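You operate a simulated robot arm through the tools that you are given. There is no shell and no other tool. Be economical: measure what you need, move in short steps, check, and stop when the job is done.

You run a simulated robot arm. Do the job below in one go: nothing can be reset, and whatever is moved stays where it is left.

JOB
Launch the cradle through the hatch and run out to 2 m.
Fine: black isolator on, haul in to 0 m, slide the hatch right open; run by the control box, within 0.2 m; black isolator off after.

Only the result counts: the job must be done as asked and must still hold three seconds after the hand-in. Knocking over, shifting, dropping, spilling or breaking anything else fails it.

ROBOT AND FRAMES
A 7-joint arm with a two-finger parallel gripper on a trunk, on a base that drives. Base frame: it is fixed to the floor where the robot stands at the start and does not move with it; the origin is under the middle of the robot, x ahead of it, y to its left, z up. Units: m, degrees, N and s.
With the tool pointing down near the work surface it reaches from about 0.1 to 0.62 m from the robot's upright axis, wherever it stands. Its first joint turns from -166.0 to 166.0 degrees. Places, roughly: black isolator switch [0.6, 0, 0.8]; well hatch [0.9, -0.2, 0.6]. Payload 1.57 kg.
Tool frame: the origin (TCP) lies between the finger pads and is the grasp point; the fingertips stand 0.03 m ahead of it; z points along the fingers, y is the line along which they close. Largest opening 0.08 m; finger width 0.017, thickness 0.012; the body of the gripper, 0.04 by 0.082 m, starts 0.08 m behind the TCP.
Orientation is told as [roll, pitch, yaw] about the base's x, y, z axes, in that order, counted from this pose: with the fingers straight down and closing along the base's y, the tool's x points along the base's -x, its y along +y and its z along -z.

CONTROLS
- The arm moves only by the tool jog_arm. Its argument "steps" is a list that holds one entry, the list of rows, each a list of 7 numbers: the shift along the tool's x, y, z in units of 50 mm (1.0 is 50 mm), then the turn, a rotation vector about the tool's x, y, z in units of 8 degrees (1.0 is 8 degrees), then the gripper command, from -1 (shut) to 1 (fully open), values between in proportion. In form: [[[dx, dy, dz, wx, wy, wz, gripper], ...]]. A call has 1 to 8 rows; each row shifts and turns the commanded pose from where the row before left it, along the tool's axes as they then stand. A call with a number of a shift or a turn outside -1 to 1 is refused whole. Each row takes 0.2 s and may step no farther than 0.05 m and 8.6 degrees from the row before; otherwise, or with a gripper value out of range, the whole call is refused. Where a pose cannot be reached the arm comes as near as it can. A force on the tool above 50 N (or 10 N above the force at the start of the call, whichever is more), or a blocked arm, ends the call early, and 0.2 s more pass. The fingers move at their own pace (about 0.072 m/s each) and stop on an object; they squeeze with about 43 N. The grip force told is the motor's: it shows also when the fingers shut on nothing. Time passes only in rows, and 0.2 s behind the last, so rows that do not move let the fingers close. It gives the time, the measured TCP pose, the force on the tool (base axes), the opening and the grip force at its end, in the units of the frame above (readings bear some noise), with the torque about the TCP (base axes, N m) and any sound that the robot's microphone picked up, and new pictures: "views" is both (left out), scene, wrist or none.
- Cameras (640 x 400 px; columns grow to the right, rows downward): "scene" is now at [-0.0074, 0.106, 1.5563]; the picture's right is [-0.45, -0.90, 0.00], its down [-0.67, 0.33, -0.67] and it looks along [0.60, -0.30, -0.74] (base axes); focal length 275 px, centre (320, 200). "wrist" rides on the gripper at [0.072, -0.007, -0.122] in the tool frame; the picture's right is [0.09, 1.00, 0.00], its down [-0.84, 0.08, -0.54] and it looks along [-0.54, 0.05, 0.84] (tool axes); focal length 238 px, centre (320, 200). There is no depth. A picture from a camera that has moved, and an enlarged one, comes with that camera's place and axes in the base frame and with its lens.
- slide_trunk(by): slides the trunk up (or, below 0, down) by that many m; the arm and the scene camera ride with it, the base frame stays. It gives what a move gives, with no picture.
- drive_base(legs): drives the robot by 1 to 6 legs, each [ahead, left, turn to the left] in m, m and degrees, along the robot's own axes; the way and the turn of a leg run together, so that a leg with both is an arc; at most 1.5 m and 180 degrees a leg. The arm and the cameras ride along, it lands a little off, and it stops where it bumps. It gives what a move gives, and a new picture of the scene camera.
- aim_head(pan, tilt): turns the head with the scene camera to pan (to the left, within 86 degrees either way) and tilt (down, from -29 to 69), counted from straight ahead of the robot. It gives what a move gives, and a new picture of the scene camera.
- inspect(camera, box): a new picture of the part [left, top, right, bottom] of that camera's present view, enlarged. The clock stands still meanwhile.
- job_done(): hands the job in; it is judged then, once.

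Work in short steps. Places have to be worked out from the pictures, the camera data and where the tool is seen: move nearer, look again, correct. Check each grasp and each placing, and mend what went wrong. You have 120 turns and 260 pictures in all, those below and enlarged ones among them. Open the gripper and draw the arm clear of the work before you hand the job in, unless the task says otherwise; then end with one line.

The tools are called after "Request:" by a JSON object that holds its "api" and its "payload". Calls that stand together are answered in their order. jog_arm: Moves the arm, as the interface text tells. Its arguments: {"type":"object","properties":{"steps":{"type":"array","items":{"type":"array","items":{"type":"array","items":{"type":"number"}}}},"views":{"type":"string","enum":["both","scene","wrist","none"]}},"required":["steps"]} The other tools are called the same way: slide_trunk (by) slides the trunk up or down; drive_base (legs) drives the base; aim_head (pan, tilt) turns the head that bears the scene camera; inspect (camera, box) takes an enlarged picture of a part of a camera's view; job_done () hands the job in.

At the start:

```text
t: 0.0
position: [0.4041, 0.0544, 1.2074]
orientation: [0.0, 0.0, 0.0]
contact_force: [0.4, 0.0, -0.1]
wrist_torque: [-0.04, 0.01, 0.0]
gripper_width: 0.08
gripper_force: 0.0
trunk travel left (down, up): [-0.375, 0.105]
robot x, y, heading: [-0.0031, -0.0016, 0.0]
head pan, tilt: [-26.4, 48.0]
```

scene: 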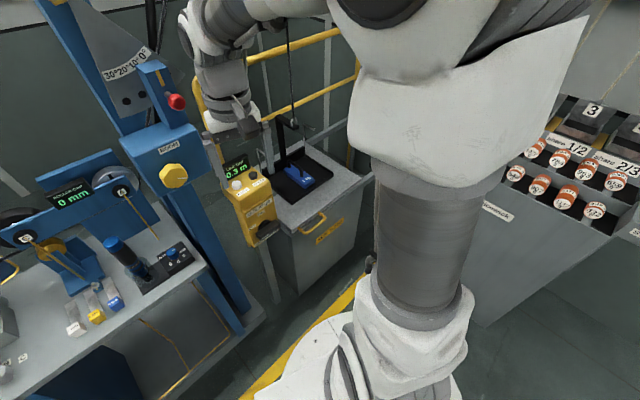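
wrist: 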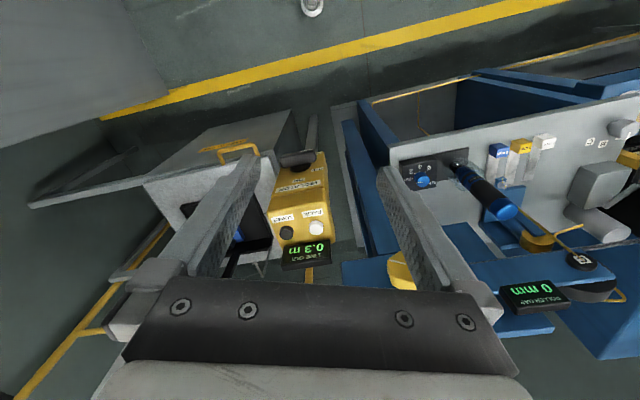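

The scene shows a yellow control box, a hatch-like bench with a blue cradle, and a blue press. I'll zoom in to read the labels.

Request:
{"api": "inspect", "payload": {"camera": "scene", "box": [200, 100, 360, 260]}}

Request:
{"api": "inspect", "payload": {"camera": "scene", "box": [0, 120, 260, 340]}}

Request:
{"api": "inspect", "payload": {"camera": "wrist", "box": [180, 90, 360, 280]}}

Request:
{"api": "inspect", "payload": {"camera": "scene", "box": [470, 80, 640, 240]}}

```text
2.50 times, centred on (280, 180) of scene
camera zoom: at [-0.0074, 0.106, 1.5563], right [-0.45, -0.9, 0.0], down [-0.67, 0.33, -0.67], along [0.6, -0.3, -0.74], focal length 688 px, centre (420, 250)
```

zoom: 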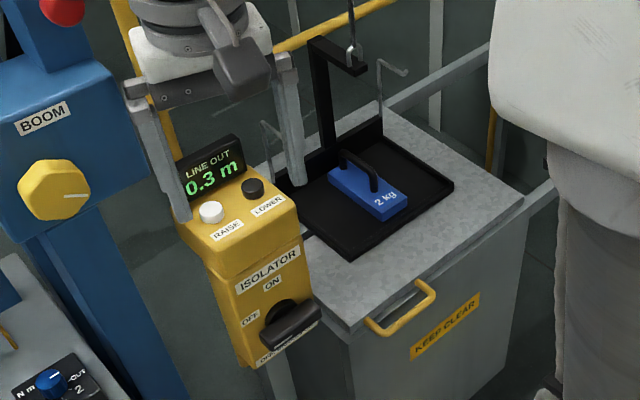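

```text
1.82 times, centred on (130, 230) of scene
camera zoom: at [-0.0074, 0.106, 1.5563], right [-0.45, -0.9, 0.0], down [-0.67, 0.33, -0.67], along [0.6, -0.3, -0.74], focal length 501 px, centre (666, 146)
```

zoom: 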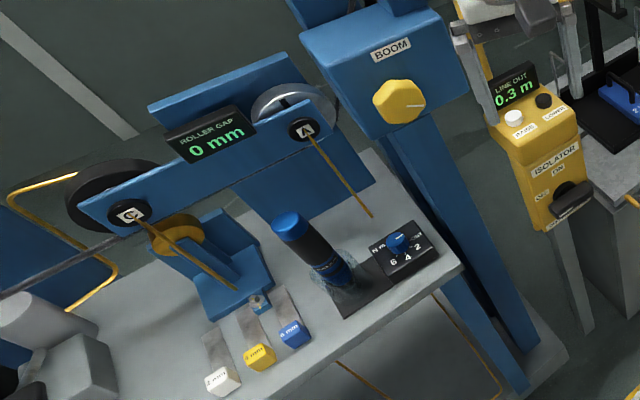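

```text
2.11 times, centred on (270, 185) of wrist
camera zoom: at [0.3313, 0.0472, 1.3299], right [-0.09, 1.0, 0.0], down [0.84, 0.08, 0.54], along [0.54, 0.05, -0.84], focal length 502 px, centre (425, 232)
```

zoom: 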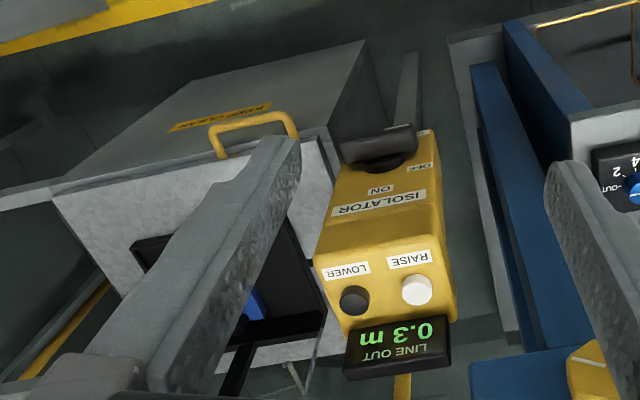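

```text
2.50 times, centred on (555, 160) of scene
camera zoom: at [-0.0074, 0.106, 1.5563], right [-0.45, -0.9, 0.0], down [-0.67, 0.33, -0.67], along [0.6, -0.3, -0.74], focal length 688 px, centre (-268, 300)
```

zoom: 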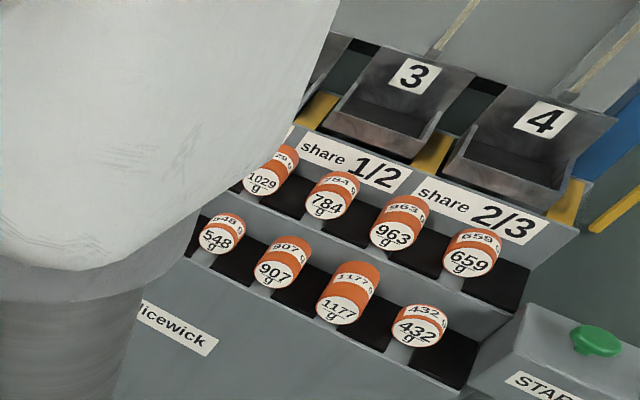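

I need to see how the isolator points and whether the line is hooked to the cradle, so I'll zoom in tighter.

Request:
{"api": "inspect", "payload": {"camera": "scene", "box": [240, 80, 330, 150]}}

Request:
{"api": "inspect", "payload": {"camera": "scene", "box": [225, 150, 345, 250]}}

Request:
{"api": "aim_head", "payload": {"pan": -15, "tilt": 20}}

```text
5.71 times, centred on (285, 115) of scene
camera zoom: at [-0.0074, 0.106, 1.5563], right [-0.45, -0.9, 0.0], down [-0.67, 0.33, -0.67], along [0.6, -0.3, -0.74], focal length 1574 px, centre (520, 686)
```

zoom: 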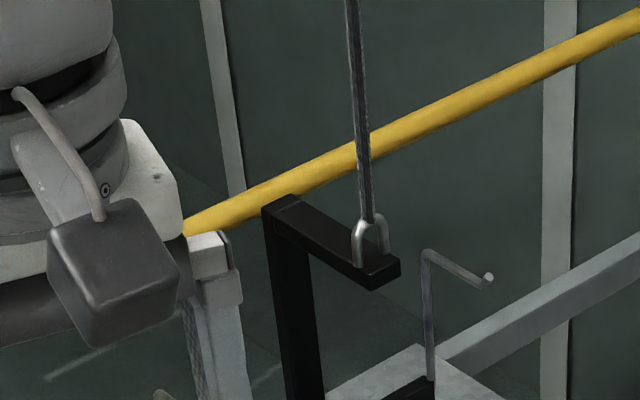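

```text
4.00 times, centred on (285, 200) of scene
camera zoom: at [-0.0074, 0.106, 1.5563], right [-0.45, -0.9, 0.0], down [-0.67, 0.33, -0.67], along [0.6, -0.3, -0.74], focal length 1102 px, centre (460, 200)
```

zoom: 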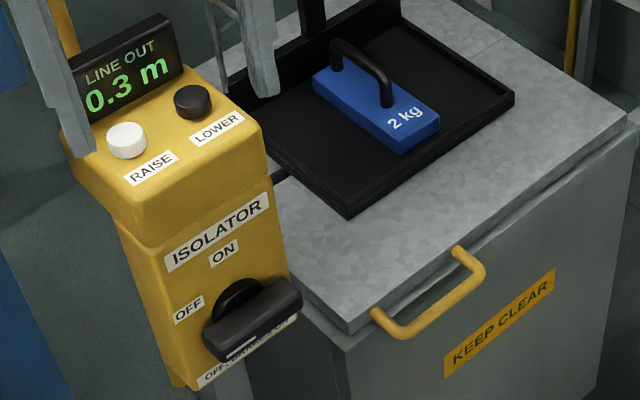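

```text
t: 0.9
position: [0.405, 0.0548, 1.208]
orientation: [-0.1, 0.0, 0.0]
contact_force: [0.9, 0.5, -0.7]
wrist_torque: [0.0, 0.01, -0.03]
gripper_width: 0.0803
gripper_force: 0.0
trunk travel left (down, up): [-0.375, 0.105]
robot x, y, heading: [-0.0024, 0.0015, 0.3]
head pan, tilt: [-15.0, 20.0]
camera scene: at [0.012, 0.117, 1.5991], right [-0.26, -0.97, 0.0], down [-0.33, 0.09, -0.94], along [0.91, -0.24, -0.34], focal length 275 px, centre (320, 200)
```

scene: 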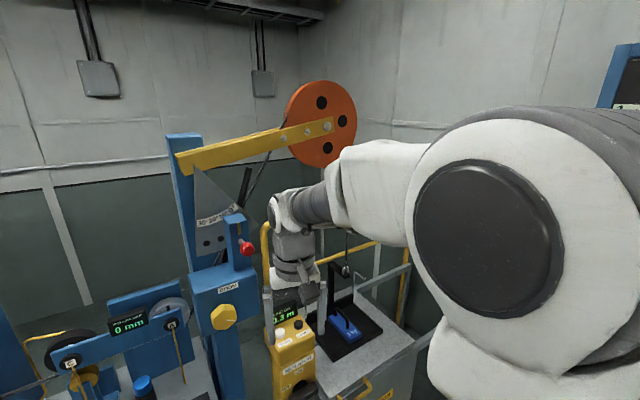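

The cradle is already shackled to the line. The isolator bar is horizontal (OFF), with ON above it. I'll pitch the tool forward to look at the isolator face.

Request:
{"api": "jog_arm", "payload": {"steps": [[[0.5, 0, 0, 0, -1, 0, 0], [0.5, 0, 0, 0, -1, 0, 0], [0.5, 0, 0, 0, -1, 0, 0], [0.5, 0, 0, 0, -1, 0, 0], [0, 0, 0, 0, -1, 0, 0], [0, 0, 0, 0, -1, 0, 0]]], "views": "both"}}

Request:
{"api": "aim_head", "payload": {"pan": -15, "tilt": 48}}

```text
t: 1.7
position: [0.3279, 0.0529, 1.1303]
orientation: [1.4, -9.7, -0.5]
contact_force: [0.8, -1.3, 0.4]
wrist_torque: [0.01, 0.01, 0.0]
gripper_width: 0.0399
gripper_force: 0.1
out of reach, approached as far as the arm can: row 4
trunk travel left (down, up): [-0.375, 0.105]
robot x, y, heading: [0.0034, -0.0032, 0.1]
head pan, tilt: [-15.0, 20.0]
stopped in row 4: the arm was blocked; the commanded pose is now the measured one
camera scene: at [0.014, 0.12, 1.6068], right [-0.22, -0.97, 0.0], down [-0.26, 0.06, -0.96], along [0.94, -0.22, -0.27], focal length 275 px, centre (320, 200)
camera wrist: at [0.236, 0.0436, 1.2392], right [-0.09, 1.0, 0.01], down [0.74, 0.06, 0.68], along [0.67, 0.06, -0.74], focal length 238 px, centre (320, 200)
```

scene: 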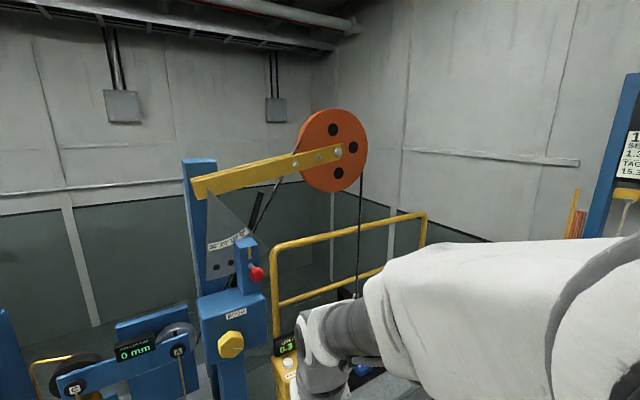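
wrist: 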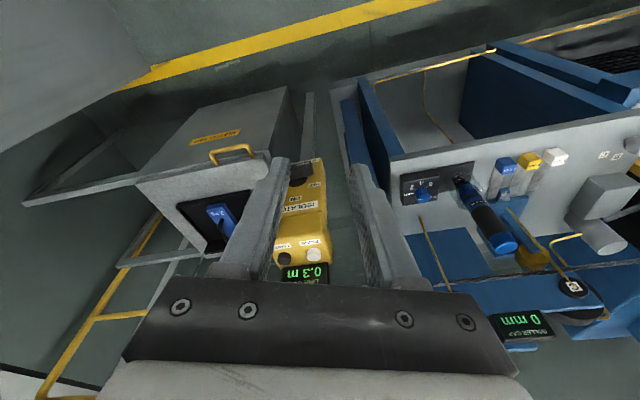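

```text
t: 2.7
position: [0.3262, 0.0538, 1.1313]
orientation: [1.4, -9.6, -0.6]
contact_force: [0.5, -0.4, 0.4]
wrist_torque: [0.04, -0.03, 0.0]
gripper_width: 0.0402
gripper_force: 0.0
trunk travel left (down, up): [-0.375, 0.105]
robot x, y, heading: [-0.0002, -0.0003, -0.1]
head pan, tilt: [-15.0, 48.0]
camera scene: at [0.0132, 0.1223, 1.5973], right [-0.2, -0.98, 0.0], down [-0.35, 0.07, -0.93], along [0.91, -0.19, -0.36], focal length 275 px, centre (320, 200)
```

scene: 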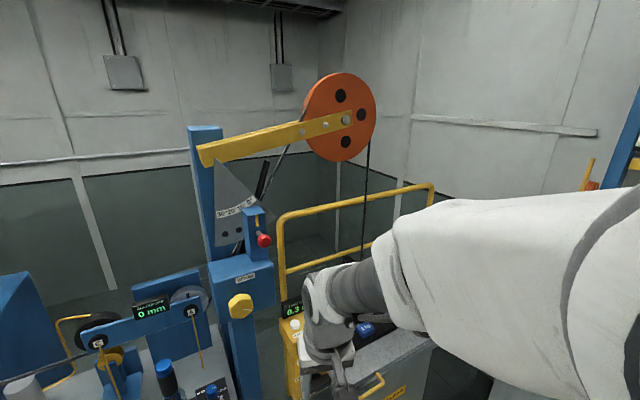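

The arm's elbow appears to have bumped the head when it was drawn back, so I'll extend it forward again.

Request:
{"api": "jog_arm", "payload": {"steps": [[[-1, 0, -0.3, 0, 0.5, 0, 0], [-0.8, 0, -0.3, 0, 0.5, 0, 0]]], "views": "none"}}

Request:
{"api": "aim_head", "payload": {"pan": -15, "tilt": 48}}

```text
refused: row 1 steps farther than a row can; nothing moved
```

```text
t: 3.3
position: [0.3265, 0.0529, 1.1313]
orientation: [1.4, -9.6, -0.6]
contact_force: [0.5, 0.9, -0.3]
wrist_torque: [0.01, 0.03, -0.01]
gripper_width: 0.04
gripper_force: 0.0
trunk travel left (down, up): [-0.375, 0.105]
robot x, y, heading: [-0.0008, 0.0016, 0.3]
head pan, tilt: [-15.0, 48.0]
camera scene: at [0.0132, 0.1224, 1.5966], right [-0.2, -0.98, 0.0], down [-0.36, 0.07, -0.93], along [0.91, -0.19, -0.37], focal length 275 px, centre (320, 200)
```

scene: 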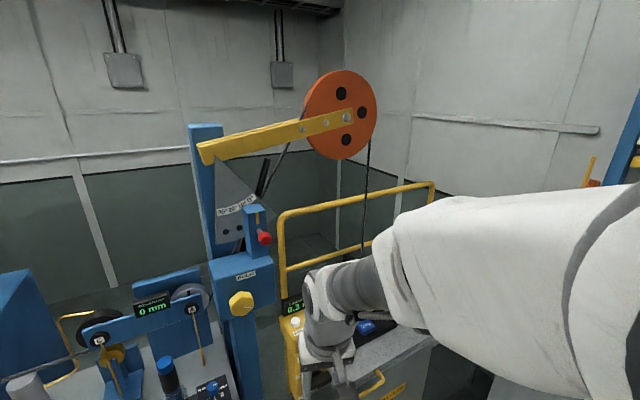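

Row limit is total 0.05 m; I'll use smaller rows to extend forward.

Request:
{"api": "jog_arm", "payload": {"steps": [[[-0.7, 0, -0.3, 0, 0.4, 0, 0], [-0.7, 0, -0.3, 0, 0.4, 0, 0], [-0.7, 0, -0.3, 0, 0.4, 0, 0]]], "views": "none"}}

Request:
{"api": "aim_head", "payload": {"pan": -15, "tilt": 48}}

```text
t: 4.1
position: [0.4257, 0.0509, 1.1883]
orientation: [1.3, -0.1, -0.3]
contact_force: [0.1, -0.2, -0.2]
wrist_torque: [0.0, -0.02, 0.0]
gripper_width: 0.04
gripper_force: 0.0
trunk travel left (down, up): [-0.375, 0.105]
robot x, y, heading: [0.001, 0.0008, -0.1]
head pan, tilt: [-15.0, 48.0]
```

```text
t: 4.7
position: [0.4248, 0.0504, 1.1884]
orientation: [1.3, -0.2, -0.2]
contact_force: [-0.1, 0.4, 0.1]
wrist_torque: [0.02, -0.01, 0.01]
gripper_width: 0.0402
gripper_force: 0.0
trunk travel left (down, up): [-0.375, 0.105]
robot x, y, heading: [-0.0029, 0.0045, -0.0]
head pan, tilt: [-15.0, 48.0]
camera scene: at [-0.0016, 0.1207, 1.5563], right [-0.26, -0.97, 0.0], down [-0.72, 0.19, -0.67], along [0.65, -0.17, -0.74], focal length 275 px, centre (320, 200)
```

scene: 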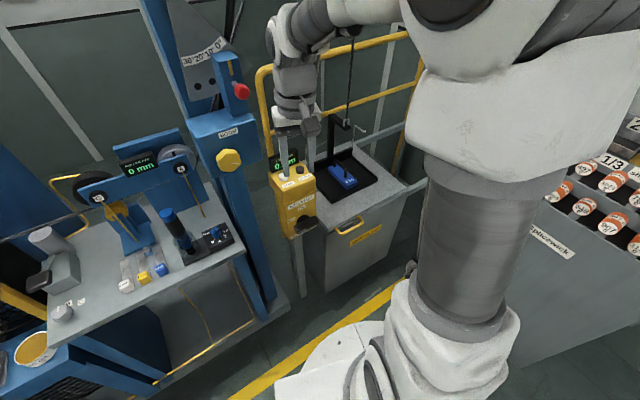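

The head is freed. I'll back the base 0.15 m to give room for a forward-pointing tool, then lower the trunk.

Request:
{"api": "drive_base", "payload": {"legs": [[-0.15, 0, 0]]}}

Request:
{"api": "slide_trunk", "payload": {"by": -0.25}}

Request:
{"api": "jog_arm", "payload": {"steps": [[[-0.5, 0, 0, 0, -1, 0, -1], [-0.5, 0, 0, 0, -1, 0, -1], [-0.4, 0, 0.2, 0, -1, 0, -1], [-0.4, 0, 0.3, 0, -1, 0, -1], [0, 0, 0, 0, -1, 0, -1], [0, 0, 0, 0, -1, 0, -1]]]}}

```text
t: 6.3
position: [0.276, 0.0501, 1.1892]
orientation: [1.3, -0.2, -0.5]
contact_force: [-0.1, -0.3, 0.1]
wrist_torque: [0.03, 0.01, 0.0]
gripper_width: 0.04
gripper_force: 0.2
trunk travel left (down, up): [-0.375, 0.105]
robot x, y, heading: [-0.1471, 0.0008, -0.2]
head pan, tilt: [-15.0, 48.0]
camera scene: at [-0.1508, 0.1208, 1.5563], right [-0.26, -0.97, 0.0], down [-0.72, 0.19, -0.67], along [0.65, -0.17, -0.74], focal length 275 px, centre (320, 200)
```

scene: 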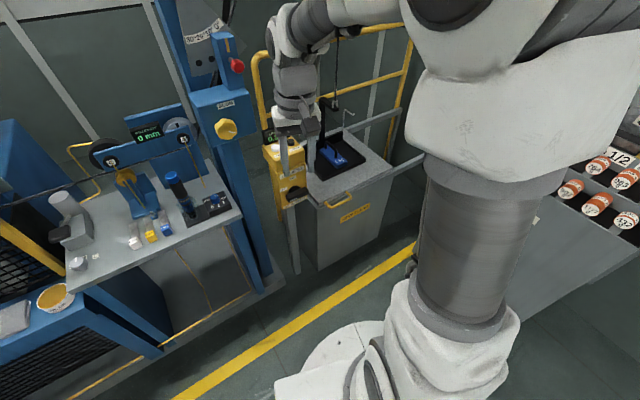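

```text
t: 8.9
position: [0.2773, 0.0498, 0.9381]
orientation: [1.3, -0.2, -0.4]
contact_force: [0.3, 0.5, 0.2]
wrist_torque: [0.01, 0.01, -0.01]
gripper_width: 0.0402
gripper_force: 0.2
trunk travel left (down, up): [-0.125, 0.355]
robot x, y, heading: [-0.1505, -0.0017, -0.1]
head pan, tilt: [-15.0, 48.0]
```

```text
t: 10.3
position: [0.3717, 0.0483, 0.9265]
orientation: [1.7, -45.2, -1.9]
contact_force: [0.7, 0.5, -0.4]
wrist_torque: [0.01, -0.03, -0.02]
gripper_width: 0.0002
gripper_force: 21.7
out of reach, approached as far as the arm can: row 6
trunk travel left (down, up): [-0.125, 0.355]
robot x, y, heading: [-0.1491, 0.0003, -0.1]
head pan, tilt: [-15.0, 48.0]
camera scene: at [-0.151, 0.1221, 1.3062], right [-0.26, -0.97, 0.0], down [-0.72, 0.19, -0.67], along [0.65, -0.17, -0.74], focal length 275 px, centre (320, 200)
camera wrist: at [0.2349, 0.0421, 0.9615], right [-0.05, 1.0, -0.04], down [0.2, 0.05, 0.98], along [0.98, 0.04, -0.21], focal length 238 px, centre (320, 200)
```

scene: 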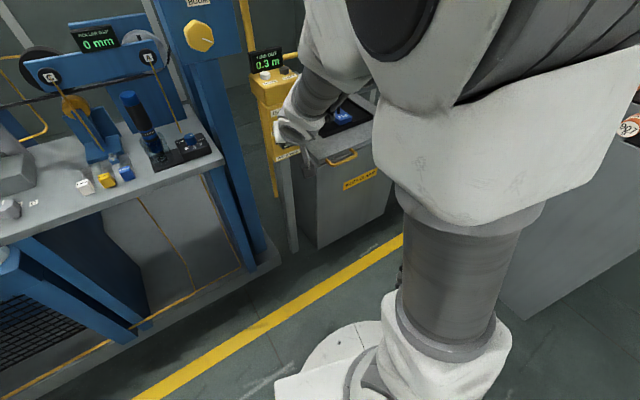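
wrist: 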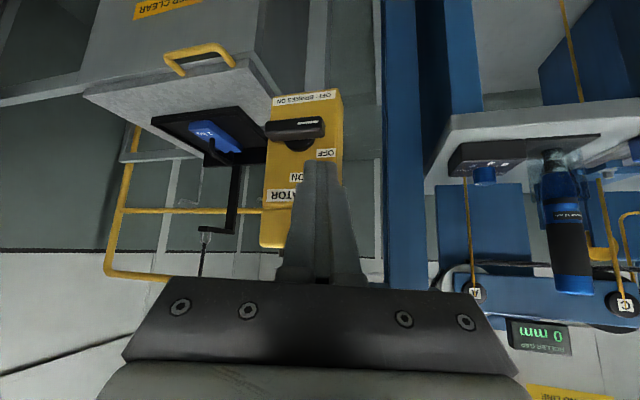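

The knob triangulates to about (0.58, 0.01, 0.774). The wrist lacks pitch at this extension, so I'll lower the trunk, back up a bit more and reach out farther.

Request:
{"api": "drive_base", "payload": {"legs": [[-0.1, 0, 0]]}}

Request:
{"api": "slide_trunk", "payload": {"by": -0.12}}

Request:
{"api": "jog_arm", "payload": {"steps": [[[-0.6, 0, 0.6, 0, 0, 0, -1], [-0.6, 0, 0.6, 0, 0, 0, -1], [-0.6, 0, 0.6, 0, 0, 0, -1], [-0.2, 0, 0.2, 0, -1, 0, -1], [-0.2, 0, 0.2, 0, -1, 0, -1], [0, 0, 0, 0, -1, 0, -1], [0, 0, 0, 0, -1, 0, -1], [0, 0, 0, 0, -1, 0, -1]]]}}

```text
t: 11.6
position: [0.2728, 0.0495, 0.9269]
orientation: [1.8, -45.2, -1.9]
contact_force: [0.1, 0.2, 0.2]
wrist_torque: [0.0, 0.01, 0.01]
gripper_width: 0.0
gripper_force: 20.4
trunk travel left (down, up): [-0.125, 0.355]
robot x, y, heading: [-0.2486, 0.0038, -0.2]
head pan, tilt: [-15.0, 48.0]
camera scene: at [-0.2501, 0.1208, 1.3063], right [-0.26, -0.97, 0.0], down [-0.72, 0.19, -0.67], along [0.65, -0.17, -0.74], focal length 275 px, centre (320, 200)
```

scene: 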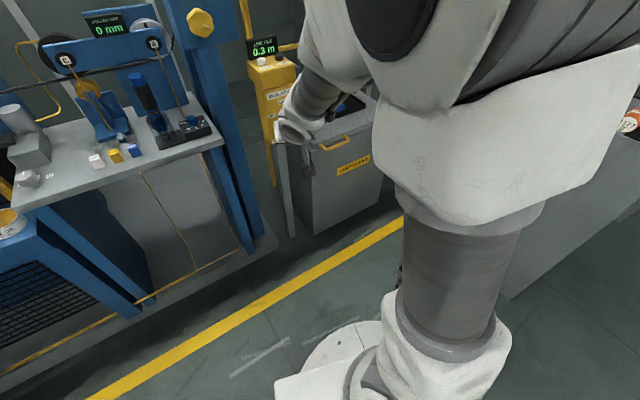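

```text
t: 13.1
position: [0.2743, 0.0501, 0.807]
orientation: [1.7, -45.3, -1.9]
contact_force: [-0.5, -0.2, 0.2]
wrist_torque: [0.02, 0.02, 0.01]
gripper_width: 0.0
gripper_force: 21.1
trunk travel left (down, up): [-0.005, 0.475]
robot x, y, heading: [-0.2511, 0.0007, -0.1]
head pan, tilt: [-15.0, 48.0]
```

```text
t: 14.9
position: [0.4283, 0.0456, 0.8107]
orientation: [15.2, -85.2, -15.8]
contact_force: [0.0, -0.2, 0.6]
wrist_torque: [0.01, 0.01, 0.02]
gripper_width: 0.0003
gripper_force: 21.4
trunk travel left (down, up): [-0.005, 0.475]
robot x, y, heading: [-0.2479, 0.0035, 0.0]
head pan, tilt: [-15.0, 48.0]
camera scene: at [-0.2503, 0.1208, 1.1864], right [-0.26, -0.97, 0.0], down [-0.72, 0.19, -0.67], along [0.65, -0.17, -0.74], focal length 275 px, centre (320, 200)
camera wrist: at [0.3008, 0.0419, 0.7477], right [0.0, 1.0, -0.07], down [-0.47, 0.06, 0.88], along [0.88, 0.03, 0.47], focal length 238 px, centre (320, 200)
```

scene: 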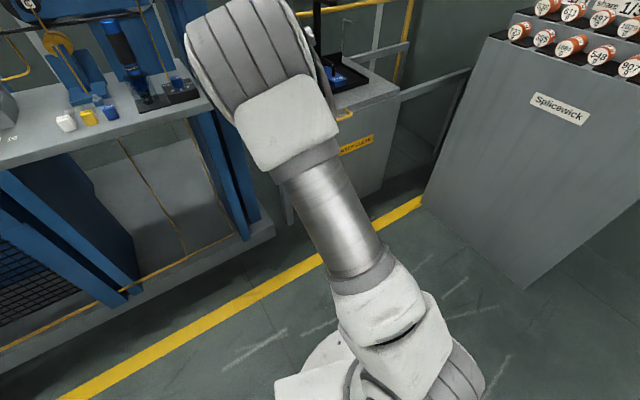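
wrist: 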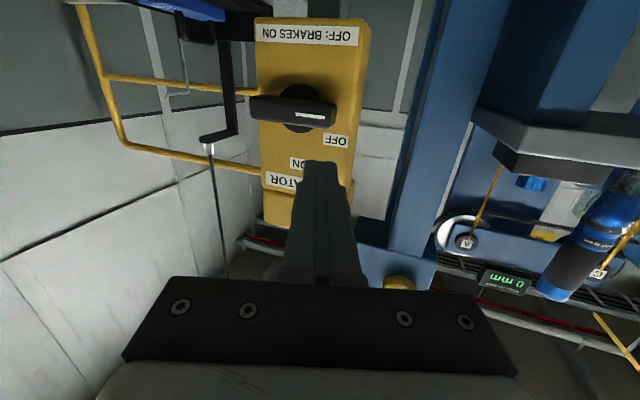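

The forward pose works. The bar's white pointer is at its left (OFF) end. I'll roll the tool -90° so the fingers straddle the bar vertically, and open them.

Request:
{"api": "jog_arm", "payload": {"steps": [[[0, 0, 0, 0, -0.55, 0, 1], [0, 0, 0, 0, 0, -1, 1], [0, 0, 0, 0, 0, -1, 1], [0, 0, 0, 0, 0, -1, 1], [0, 0, 0, 0, 0, -1, 1], [0, 0, 0, 0, 0, -1, 1], [0, 0, 0, 0, 0, -1, 1], [0, 0, 0, 0, 0, -1, 1]]], "views": "none"}}

Request:
{"api": "jog_arm", "payload": {"steps": [[[0, 0, 0, 0, 0, -1, 1], [0, 0, 0, 0, 0, -1, 1], [0, 0, 0, 0, 0, -1, 1], [0, 0, 0, 0, 0, -1, 1], [0, 0, 0, 0, 0, -0.25, 1]]]}}

```text
t: 16.7
position: [0.43, 0.0483, 0.8094]
orientation: [-89.5, -35.2, 89.2]
contact_force: [-1.3, -0.5, 0.4]
wrist_torque: [0.01, 0.0, 0.0]
gripper_width: 0.0799
gripper_force: 0.1
trunk travel left (down, up): [-0.005, 0.475]
robot x, y, heading: [-0.2482, -0.0015, 0.1]
head pan, tilt: [-15.0, 48.0]
```

```text
t: 17.9
position: [0.428, 0.048, 0.809]
orientation: [-89.5, -1.2, 89.4]
contact_force: [-0.2, -0.1, 0.0]
wrist_torque: [0.04, 0.04, 0.03]
gripper_width: 0.0801
gripper_force: 0.0
trunk travel left (down, up): [-0.005, 0.475]
robot x, y, heading: [-0.2513, -0.0027, 0.1]
head pan, tilt: [-15.0, 48.0]
camera scene: at [-0.2502, 0.1208, 1.1863], right [-0.26, -0.97, 0.0], down [-0.72, 0.19, -0.67], along [0.65, -0.17, -0.74], focal length 275 px, centre (320, 200)
camera wrist: at [0.3065, -0.0245, 0.8155], right [-0.01, -0.07, -1.0], down [-0.53, 0.84, -0.06], along [0.85, 0.53, -0.04], focal length 238 px, centre (320, 200)
```

scene: 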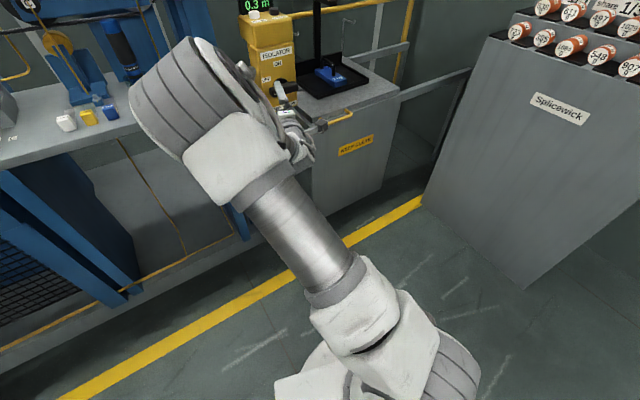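
wrist: 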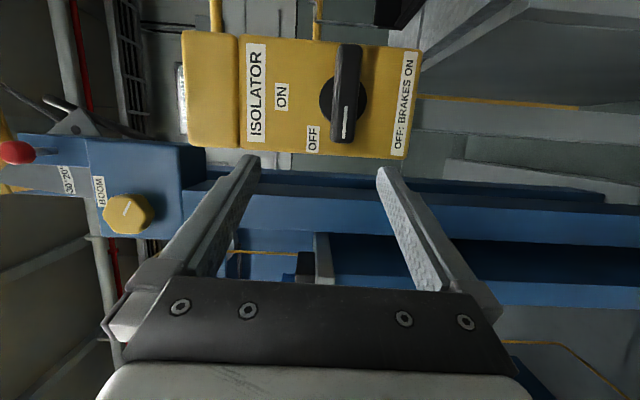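

Combined views put the bar at about (0.58, 0.014, 0.785). I'll align and approach partway, to x ≈ 0.53.

Request:
{"api": "jog_arm", "payload": {"steps": [[[0.35, 0.24, 0.5, 0, 0, 0, 1], [0.35, 0.24, 0.5, 0, 0, 0, 1], [0, 0, 0.5, 0, 0, 0, 1], [0, 0, 0.4, 0, 0, 0, 1]]]}}

```text
t: 18.9
position: [0.5238, 0.0125, 0.783]
orientation: [-89.6, -1.3, 89.4]
contact_force: [0.1, 0.1, 0.0]
wrist_torque: [0.01, -0.02, -0.03]
gripper_width: 0.0798
gripper_force: 0.1
trunk travel left (down, up): [-0.005, 0.475]
robot x, y, heading: [-0.2491, -0.0023, 0.4]
head pan, tilt: [-15.0, 48.0]
camera scene: at [-0.2503, 0.1208, 1.1864], right [-0.26, -0.97, 0.0], down [-0.72, 0.19, -0.67], along [0.65, -0.17, -0.74], focal length 275 px, centre (320, 200)
camera wrist: at [0.4006, -0.0598, 0.7897], right [-0.01, -0.07, -1.0], down [-0.53, 0.84, -0.06], along [0.85, 0.53, -0.04], focal length 238 px, centre (320, 200)
```

scene: 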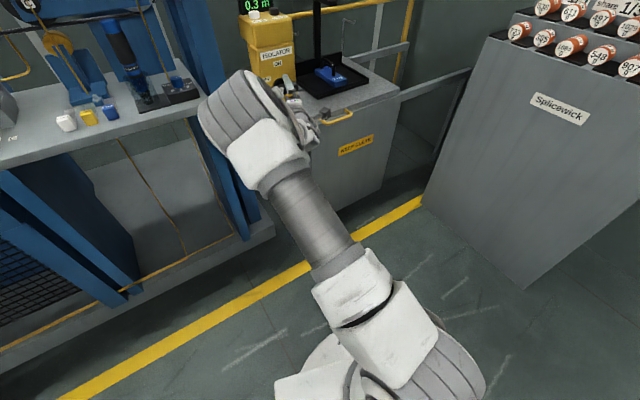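
wrist: 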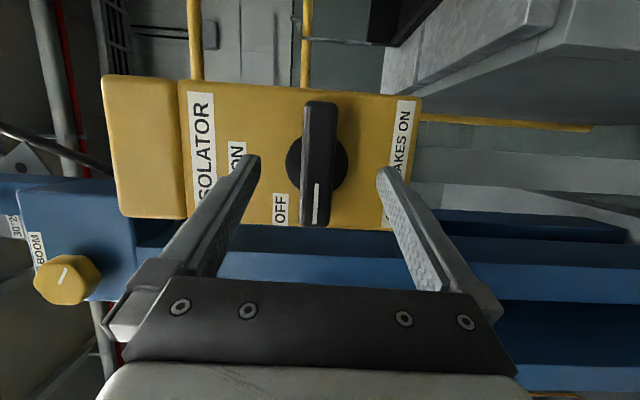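

Aligned well; the bar sits midway between the fingers. I'll advance 40 mm and check.

Request:
{"api": "jog_arm", "payload": {"steps": [[[0, 0.0, 0.3, 0, 0, 0, 1], [0, 0, 0.3, 0, 0, 0, 1], [0, 0, 0.2, 0, 0, 0, 1]]], "views": "wrist"}}

```text
t: 19.7
position: [0.5615, 0.0106, 0.7841]
orientation: [-89.5, -1.3, 89.4]
contact_force: [-31.3, 0.8, 0.9]
wrist_torque: [-0.15, -0.23, 0.26]
gripper_width: 0.0795
gripper_force: 0.1
trunk travel left (down, up): [-0.005, 0.475]
robot x, y, heading: [-0.2487, -0.0001, 0.2]
head pan, tilt: [-15.0, 48.0]
camera wrist: at [0.4386, -0.0599, 0.7905], right [-0.01, -0.07, -1.0], down [-0.53, 0.84, -0.05], along [0.85, 0.53, -0.04], focal length 238 px, centre (320, 200)
```

wrist: 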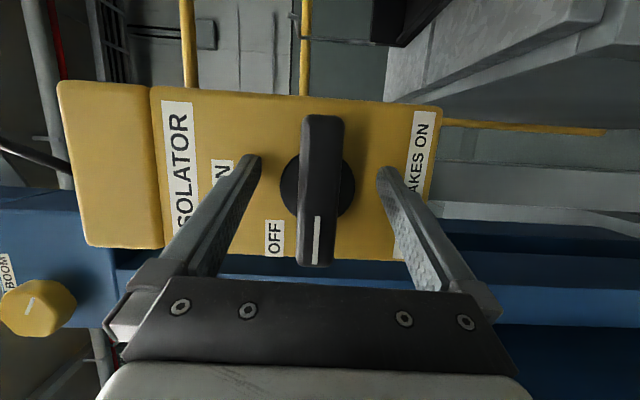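

Fingertips are touching the box face (x ≈ 0.591). I'll back off 8 mm, centre on the shaft, and close on the bar.

Request:
{"api": "jog_arm", "payload": {"steps": [[[-0.12, 0, -0.2, 0, 0, 0, 1], [0, 0, 0, 0, 0, 0, -1], [0, 0, 0, 0, 0, 0, -1], [0, 0, 0, 0, 0, 0, -1]]], "views": "wrist"}}

```text
t: 20.7
position: [0.5544, 0.0182, 0.7846]
orientation: [-89.8, -1.3, 89.6]
contact_force: [9.4, 0.4, 6.7]
wrist_torque: [-0.03, 0.11, -0.45]
gripper_width: 0.0517
gripper_force: 44.7
trunk travel left (down, up): [-0.005, 0.475]
robot x, y, heading: [-0.2465, -0.001, 0.0]
head pan, tilt: [-15.0, 48.0]
camera wrist: at [0.4309, -0.054, 0.7909], right [0.0, -0.07, -1.0], down [-0.53, 0.84, -0.06], along [0.85, 0.53, -0.04], focal length 238 px, centre (320, 200)
```

wrist: 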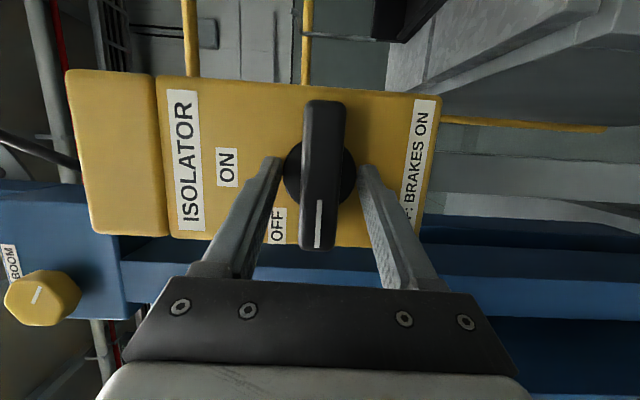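

The fingers closed on the round shaft disc (52 mm) rather than the bar. I'll open, back off 15 mm and close again.

Request:
{"api": "jog_arm", "payload": {"steps": [[[0, 0, 0, 0, 0, 0, 1], [0, 0, 0, 0, 0, 0, 1], [0, 0, -0.3, 0, 0, 0, 1], [0, 0, 0, 0, 0, 0, -1], [0, 0, 0, 0, 0, 0, -1], [0, 0, 0, 0, 0, 0, -1]]], "views": "wrist"}}

```text
t: 22.1
position: [0.5389, 0.018, 0.7855]
orientation: [-89.7, -1.4, 89.5]
contact_force: [1.5, -0.3, 5.6]
wrist_torque: [-0.22, 0.32, 0.22]
gripper_width: 0.0234
gripper_force: 33.3
trunk travel left (down, up): [-0.005, 0.475]
robot x, y, heading: [-0.2494, -0.0024, -0.0]
head pan, tilt: [-15.0, 48.0]
camera wrist: at [0.416, -0.054, 0.791], right [0.0, -0.07, -1.0], down [-0.53, 0.84, -0.06], along [0.85, 0.53, -0.04], focal length 238 px, centre (320, 200)
```

wrist: 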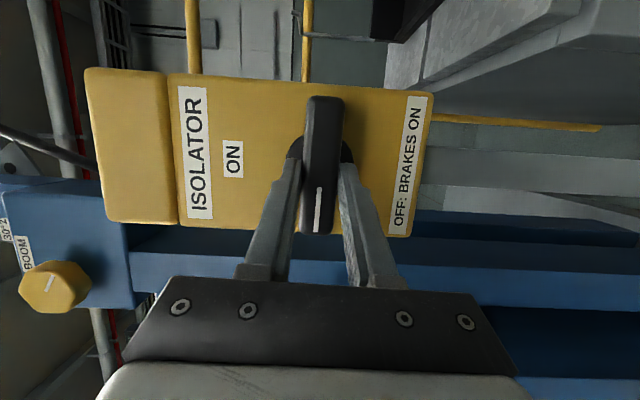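

Bar gripped at 23 mm. I'll turn it clockwise toward ON.

Request:
{"api": "jog_arm", "payload": {"steps": [[[0, 0, 0, 0, 0, 0.8, -1], [0, 0, 0, 0, 0, 0.8, -1], [0, 0, 0, 0, 0, 0.8, -1], [0, 0, 0, 0, 0, 0.8, -1], [0, 0, 0, 0, 0, 0.8, -1], [0, 0, 0, 0, 0, 0.8, -1]]], "views": "wrist"}}

```text
t: 23.5
position: [0.5384, 0.0162, 0.7864]
orientation: [-89.7, -39.9, 89.1]
contact_force: [-2.9, -7.0, 19.8]
wrist_torque: [-0.39, 0.79, -0.41]
gripper_width: 0.0277
gripper_force: 37.8
trunk travel left (down, up): [-0.005, 0.475]
robot x, y, heading: [-0.2499, -0.0004, -0.1]
head pan, tilt: [-15.0, 48.0]
camera wrist: at [0.4148, -0.0434, 0.7452], right [0.01, 0.57, -0.82], down [-0.53, 0.7, 0.48], along [0.85, 0.44, 0.31], focal length 238 px, centre (320, 200)
```

wrist: 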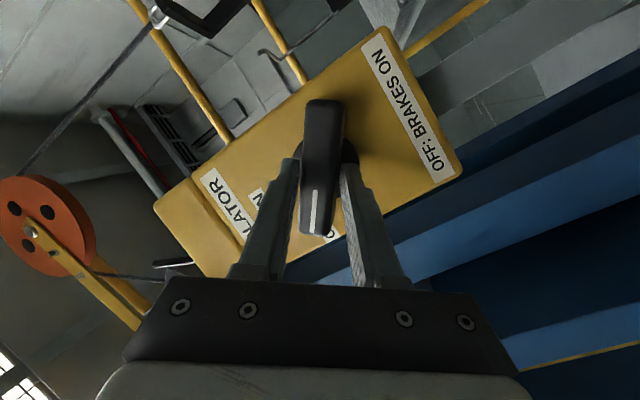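

Turning follows. Continuing the remaining ~52°.

Request:
{"api": "jog_arm", "payload": {"steps": [[[0, 0, 0, 0, 0, 0.9, -1], [0, 0, 0, 0, 0, 0.9, -1], [0, 0, 0, 0, 0, 0.9, -1], [0, 0, 0, 0, 0, 0.9, -1], [0, 0, 0, 0, 0, 0.9, -1], [0, 0, 0, 0, 0, 0.9, -1], [0, 0, 0, 0, 0, 0.9, -1]]], "views": "wrist"}}

```text
t: 25.1
position: [0.5378, 0.0152, 0.7834]
orientation: [13.3, -89.4, -14.1]
contact_force: [-18.0, -18.8, 3.9]
wrist_torque: [-0.57, 0.99, 0.06]
gripper_width: 0.029
gripper_force: 38.9
trunk travel left (down, up): [-0.005, 0.475]
robot x, y, heading: [-0.249, 0.0014, 0.2]
head pan, tilt: [-15.0, 48.0]
camera wrist: at [0.4145, 0.0089, 0.7122], right [0.01, 1.0, -0.09], down [-0.53, 0.08, 0.84], along [0.85, 0.04, 0.53], focal length 238 px, centre (320, 200)
```

wrist: 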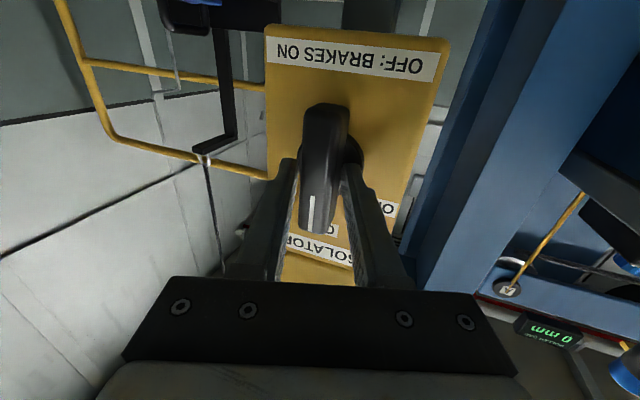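

The pointer seems to be at ON. I'll release, back off and check.

Request:
{"api": "jog_arm", "payload": {"steps": [[[0, 0, 0, 0, 0, 0, 1], [0, 0, 0, 0, 0, 0, 1], [0, 0, -0.5, 0, 0, 0, 1], [0, 0, -0.8, 0, 0, 0, 1], [0, 0, -0.8, 0, 0, 0, 1]]]}}

```text
t: 26.3
position: [0.4334, 0.019, 0.7834]
orientation: [16.1, -89.5, -16.7]
contact_force: [0.2, -0.3, -0.1]
wrist_torque: [0.0, 0.0, -0.01]
gripper_width: 0.0799
gripper_force: 0.0
trunk travel left (down, up): [-0.005, 0.475]
robot x, y, heading: [-0.2461, -0.0003, 0.1]
head pan, tilt: [-15.0, 48.0]
camera scene: at [-0.2501, 0.1208, 1.1863], right [-0.26, -0.97, 0.0], down [-0.72, 0.19, -0.67], along [0.65, -0.17, -0.74], focal length 275 px, centre (320, 200)
camera wrist: at [0.3104, 0.0125, 0.713], right [0.01, 1.0, -0.09], down [-0.54, 0.08, 0.84], along [0.84, 0.04, 0.53], focal length 238 px, centre (320, 200)
```

scene: 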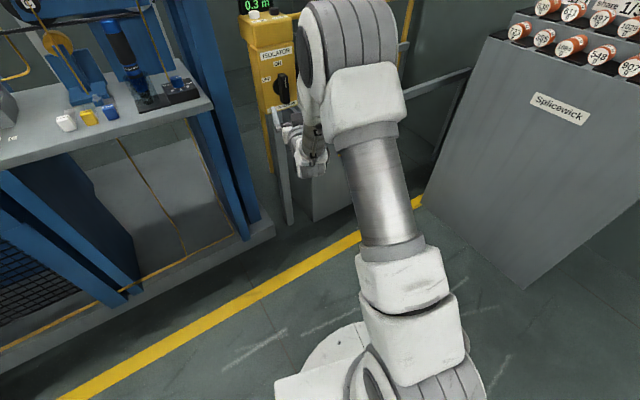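
wrist: 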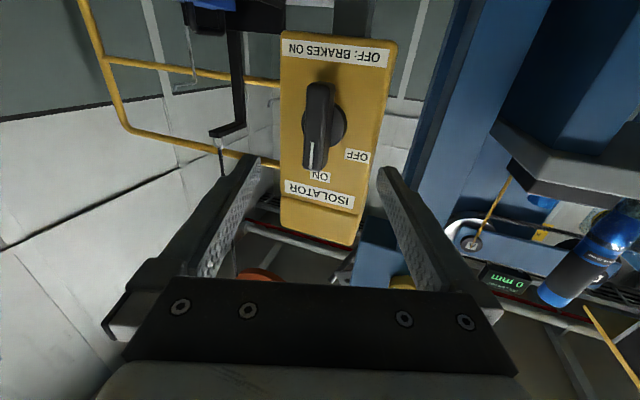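

The pointer is at ON. Buttons triangulate to RAISE ≈ (0.606, 0.070, 1.0) and LOWER ≈ (0.62, 0.015, 1.0). I'll raise the trunk and turn the tool down with fingers shut.

Request:
{"api": "slide_trunk", "payload": {"by": 0.4}}

Request:
{"api": "jog_arm", "payload": {"steps": [[[0, 0, 0, 0, 1, 0, -1], [0, 0, 0, 0, 1, 0, -1], [0, 0, 0, 0, 1, 0, -1], [0, 0, 0, 0, 1, 0, -1], [0, 0, 0, 0, 1, 0, -1], [0, 0, 0, 0, 1, 0, -1], [0, 0, 0, 0, 1, 0, -1], [0, 0, 0, 0, 1, 0, -1]]], "views": "none"}}

Request:
{"api": "jog_arm", "payload": {"steps": [[[0, 0, 0, 0, 1, 0, -1], [0, 0, 0, 0, 1, 0, -1], [0, 0, 0, 0, 1, 0, -1], [0, 0, 0, 0, 0.2, 0, -1]]]}}

```text
t: 30.1
position: [0.4348, 0.0177, 1.1837]
orientation: [14.2, -89.6, -15.0]
contact_force: [-0.3, -0.6, -0.3]
wrist_torque: [-0.03, -0.02, 0.0]
gripper_width: 0.0801
gripper_force: 0.1
trunk travel left (down, up): [-0.405, 0.075]
robot x, y, heading: [-0.2484, -0.0015, 0.1]
head pan, tilt: [-15.0, 48.0]
```

```text
t: 31.9
position: [0.4338, 0.0188, 1.1839]
orientation: [0.2, -25.5, -0.6]
contact_force: [0.3, 0.0, -0.3]
wrist_torque: [-0.02, 0.0, 0.01]
gripper_width: 0.0
gripper_force: 21.2
trunk travel left (down, up): [-0.405, 0.075]
robot x, y, heading: [-0.2483, -0.0023, 0.4]
head pan, tilt: [-15.0, 48.0]
```

```text
t: 32.9
position: [0.4339, 0.0183, 1.1843]
orientation: [0.1, 0.2, -0.5]
contact_force: [0.3, 0.4, 0.0]
wrist_torque: [0.01, -0.02, 0.02]
gripper_width: 0.0
gripper_force: 20.8
trunk travel left (down, up): [-0.405, 0.075]
robot x, y, heading: [-0.2471, 0.0015, 0.0]
head pan, tilt: [-15.0, 48.0]
camera scene: at [-0.25, 0.1208, 1.5864], right [-0.26, -0.97, 0.0], down [-0.72, 0.19, -0.67], along [0.65, -0.17, -0.74], focal length 275 px, centre (320, 200)
camera wrist: at [0.3618, 0.0114, 1.3057], right [-0.08, 1.0, 0.0], down [0.84, 0.07, 0.54], along [0.54, 0.05, -0.84], focal length 238 px, centre (320, 200)
```

scene: 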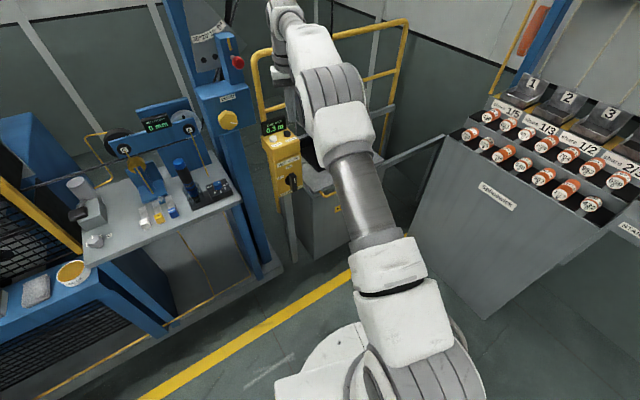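
wrist: 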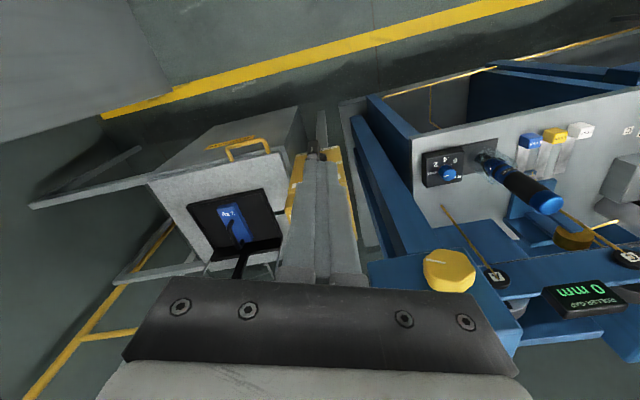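

The BOOM housing sits close to the left of RAISE (edge y≈0.11), so I'll press with the tool pitched ~40° to keep the hand in front of it. Driving 0.1 m ahead, then pitching.

Request:
{"api": "drive_base", "payload": {"legs": [[0.1, 0, 0]]}}

Request:
{"api": "jog_arm", "payload": {"steps": [[[0, 0, 0, 0, -1, 0, -1], [0, 0, 0, 0, -1, 0, -1], [0, 0, 0, 0, -1, 0, -1], [0, 0, 0, 0, -1, 0, -1], [0, 0, 0, 0, -1, 0, -1]]]}}

```text
t: 34.2
position: [0.5328, 0.0178, 1.1831]
orientation: [0.0, 0.0, -0.7]
contact_force: [-0.3, -0.4, -0.6]
wrist_torque: [0.0, 0.0, 0.03]
gripper_width: 0.0
gripper_force: 21.5
trunk travel left (down, up): [-0.405, 0.075]
robot x, y, heading: [-0.1488, -0.003, -0.2]
head pan, tilt: [-15.0, 48.0]
camera scene: at [-0.1509, 0.1208, 1.5863], right [-0.26, -0.97, 0.0], down [-0.72, 0.19, -0.67], along [0.65, -0.17, -0.74], focal length 275 px, centre (320, 200)
```

scene: 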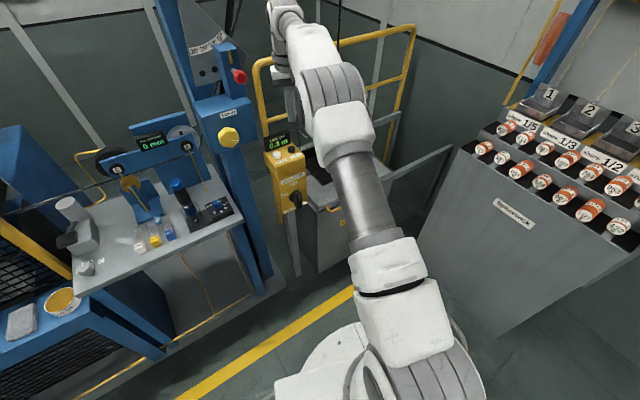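

```text
t: 35.4
position: [0.534, 0.018, 1.1838]
orientation: [0.0, -40.1, -0.9]
contact_force: [0.4, -0.3, 0.0]
wrist_torque: [0.01, 0.02, 0.0]
gripper_width: 0.0
gripper_force: 21.5
trunk travel left (down, up): [-0.405, 0.075]
robot x, y, heading: [-0.1467, 0.0005, -0.2]
head pan, tilt: [-15.0, 48.0]
camera scene: at [-0.1512, 0.1208, 1.5864], right [-0.26, -0.97, 0.0], down [-0.72, 0.19, -0.67], along [0.65, -0.17, -0.74], focal length 275 px, centre (320, 200)
camera wrist: at [0.3983, 0.0113, 1.2314], right [-0.06, 1.0, -0.06], down [0.29, 0.07, 0.95], along [0.95, 0.04, -0.3], focal length 238 px, centre (320, 200)
```

scene: 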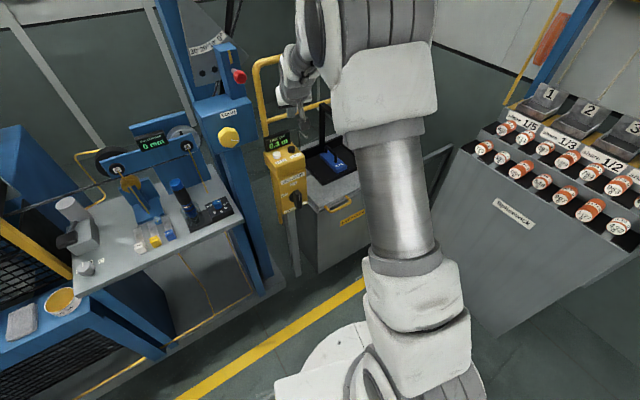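
wrist: 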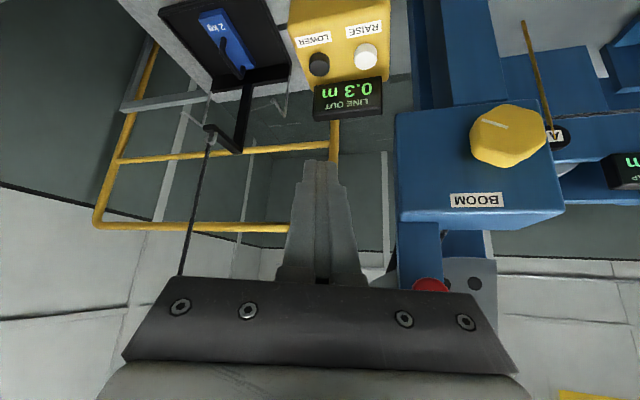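

Clear view of the buttons now. I'll zoom in with the scene camera for a precise fix.

Request:
{"api": "inspect", "payload": {"camera": "scene", "box": [240, 110, 340, 210]}}

Request:
{"api": "inspect", "payload": {"camera": "wrist", "box": [270, 0, 430, 130]}}

```text
4.00 times, centred on (290, 160) of scene
camera zoom: at [-0.1512, 0.1208, 1.5864], right [-0.26, -0.97, 0.0], down [-0.72, 0.19, -0.67], along [0.65, -0.17, -0.74], focal length 1102 px, centre (440, 360)
```

zoom: 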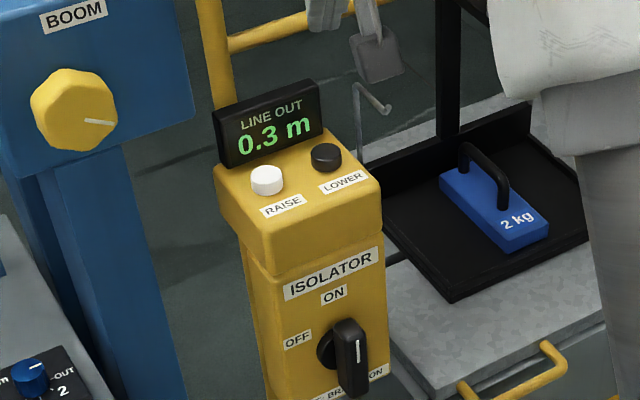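

```text
3.08 times, centred on (350, 65) of wrist
camera zoom: at [0.3983, 0.0113, 1.2314], right [-0.06, 1.0, -0.06], down [0.29, 0.07, 0.95], along [0.95, 0.04, -0.3], focal length 733 px, centre (228, 615)
```

zoom: 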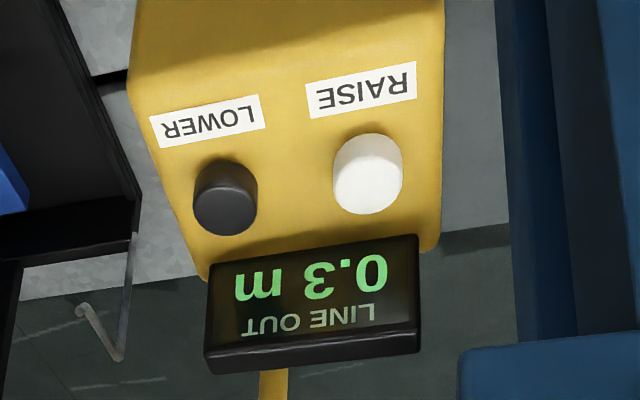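

RAISE is at ≈(0.598, 0.067, 1.007) and LOWER at ≈(0.61, 0.016, 1.007). I'll move the fingertips to about 15 mm above RAISE.

Request:
{"api": "jog_arm", "payload": {"steps": [[[0.19, 0.163, 0.45, 0, 0, 0, -1], [0.19, 0.163, 0.45, 0, 0, 0, -1], [0.19, 0.163, 0.45, 0, 0, 0, -1], [0.19, 0.163, 0.45, 0, 0, 0, -1], [0.19, 0.163, 0.45, 0, 0, 0, -1], [0.19, 0.163, 0.4, 0, 0, 0, -1]]]}}

Request:
{"api": "inspect", "payload": {"camera": "scene", "box": [220, 80, 340, 200]}}

```text
t: 36.8
position: [0.5751, 0.0644, 1.0445]
orientation: [0.1, -40.0, -0.7]
contact_force: [0.4, 0.4, 0.2]
wrist_torque: [0.02, -0.02, 0.0]
gripper_width: 0.0003
gripper_force: 21.4
trunk travel left (down, up): [-0.405, 0.075]
robot x, y, heading: [-0.1486, 0.001, -0.1]
head pan, tilt: [-15.0, 48.0]
camera scene: at [-0.151, 0.1209, 1.5864], right [-0.26, -0.97, 0.0], down [-0.72, 0.19, -0.67], along [0.65, -0.17, -0.74], focal length 275 px, centre (320, 200)
camera wrist: at [0.4406, 0.0592, 1.0921], right [-0.06, 1.0, -0.06], down [0.29, 0.07, 0.95], along [0.95, 0.04, -0.3], focal length 238 px, centre (320, 200)
```

scene: 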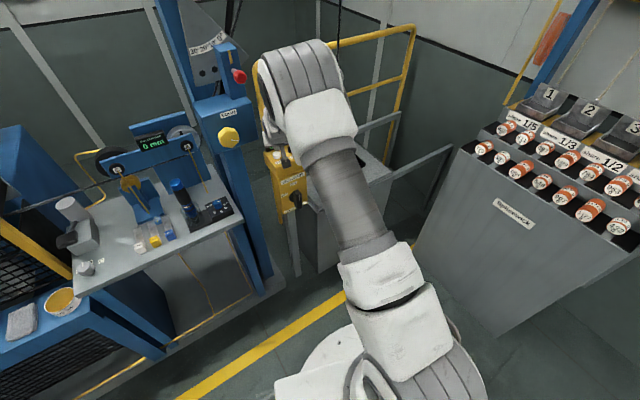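
wrist: 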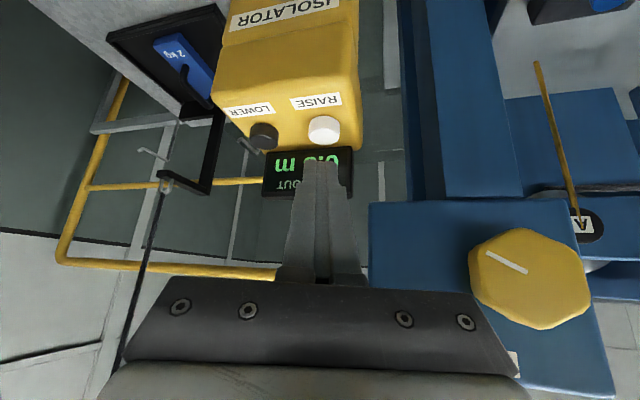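

```text
3.33 times, centred on (280, 140) of scene
camera zoom: at [-0.151, 0.1209, 1.5864], right [-0.26, -0.97, 0.0], down [-0.72, 0.19, -0.67], along [0.65, -0.17, -0.74], focal length 918 px, centre (453, 400)
```

zoom: 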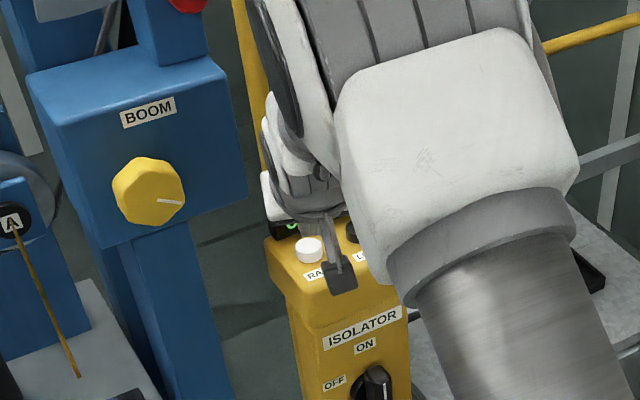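

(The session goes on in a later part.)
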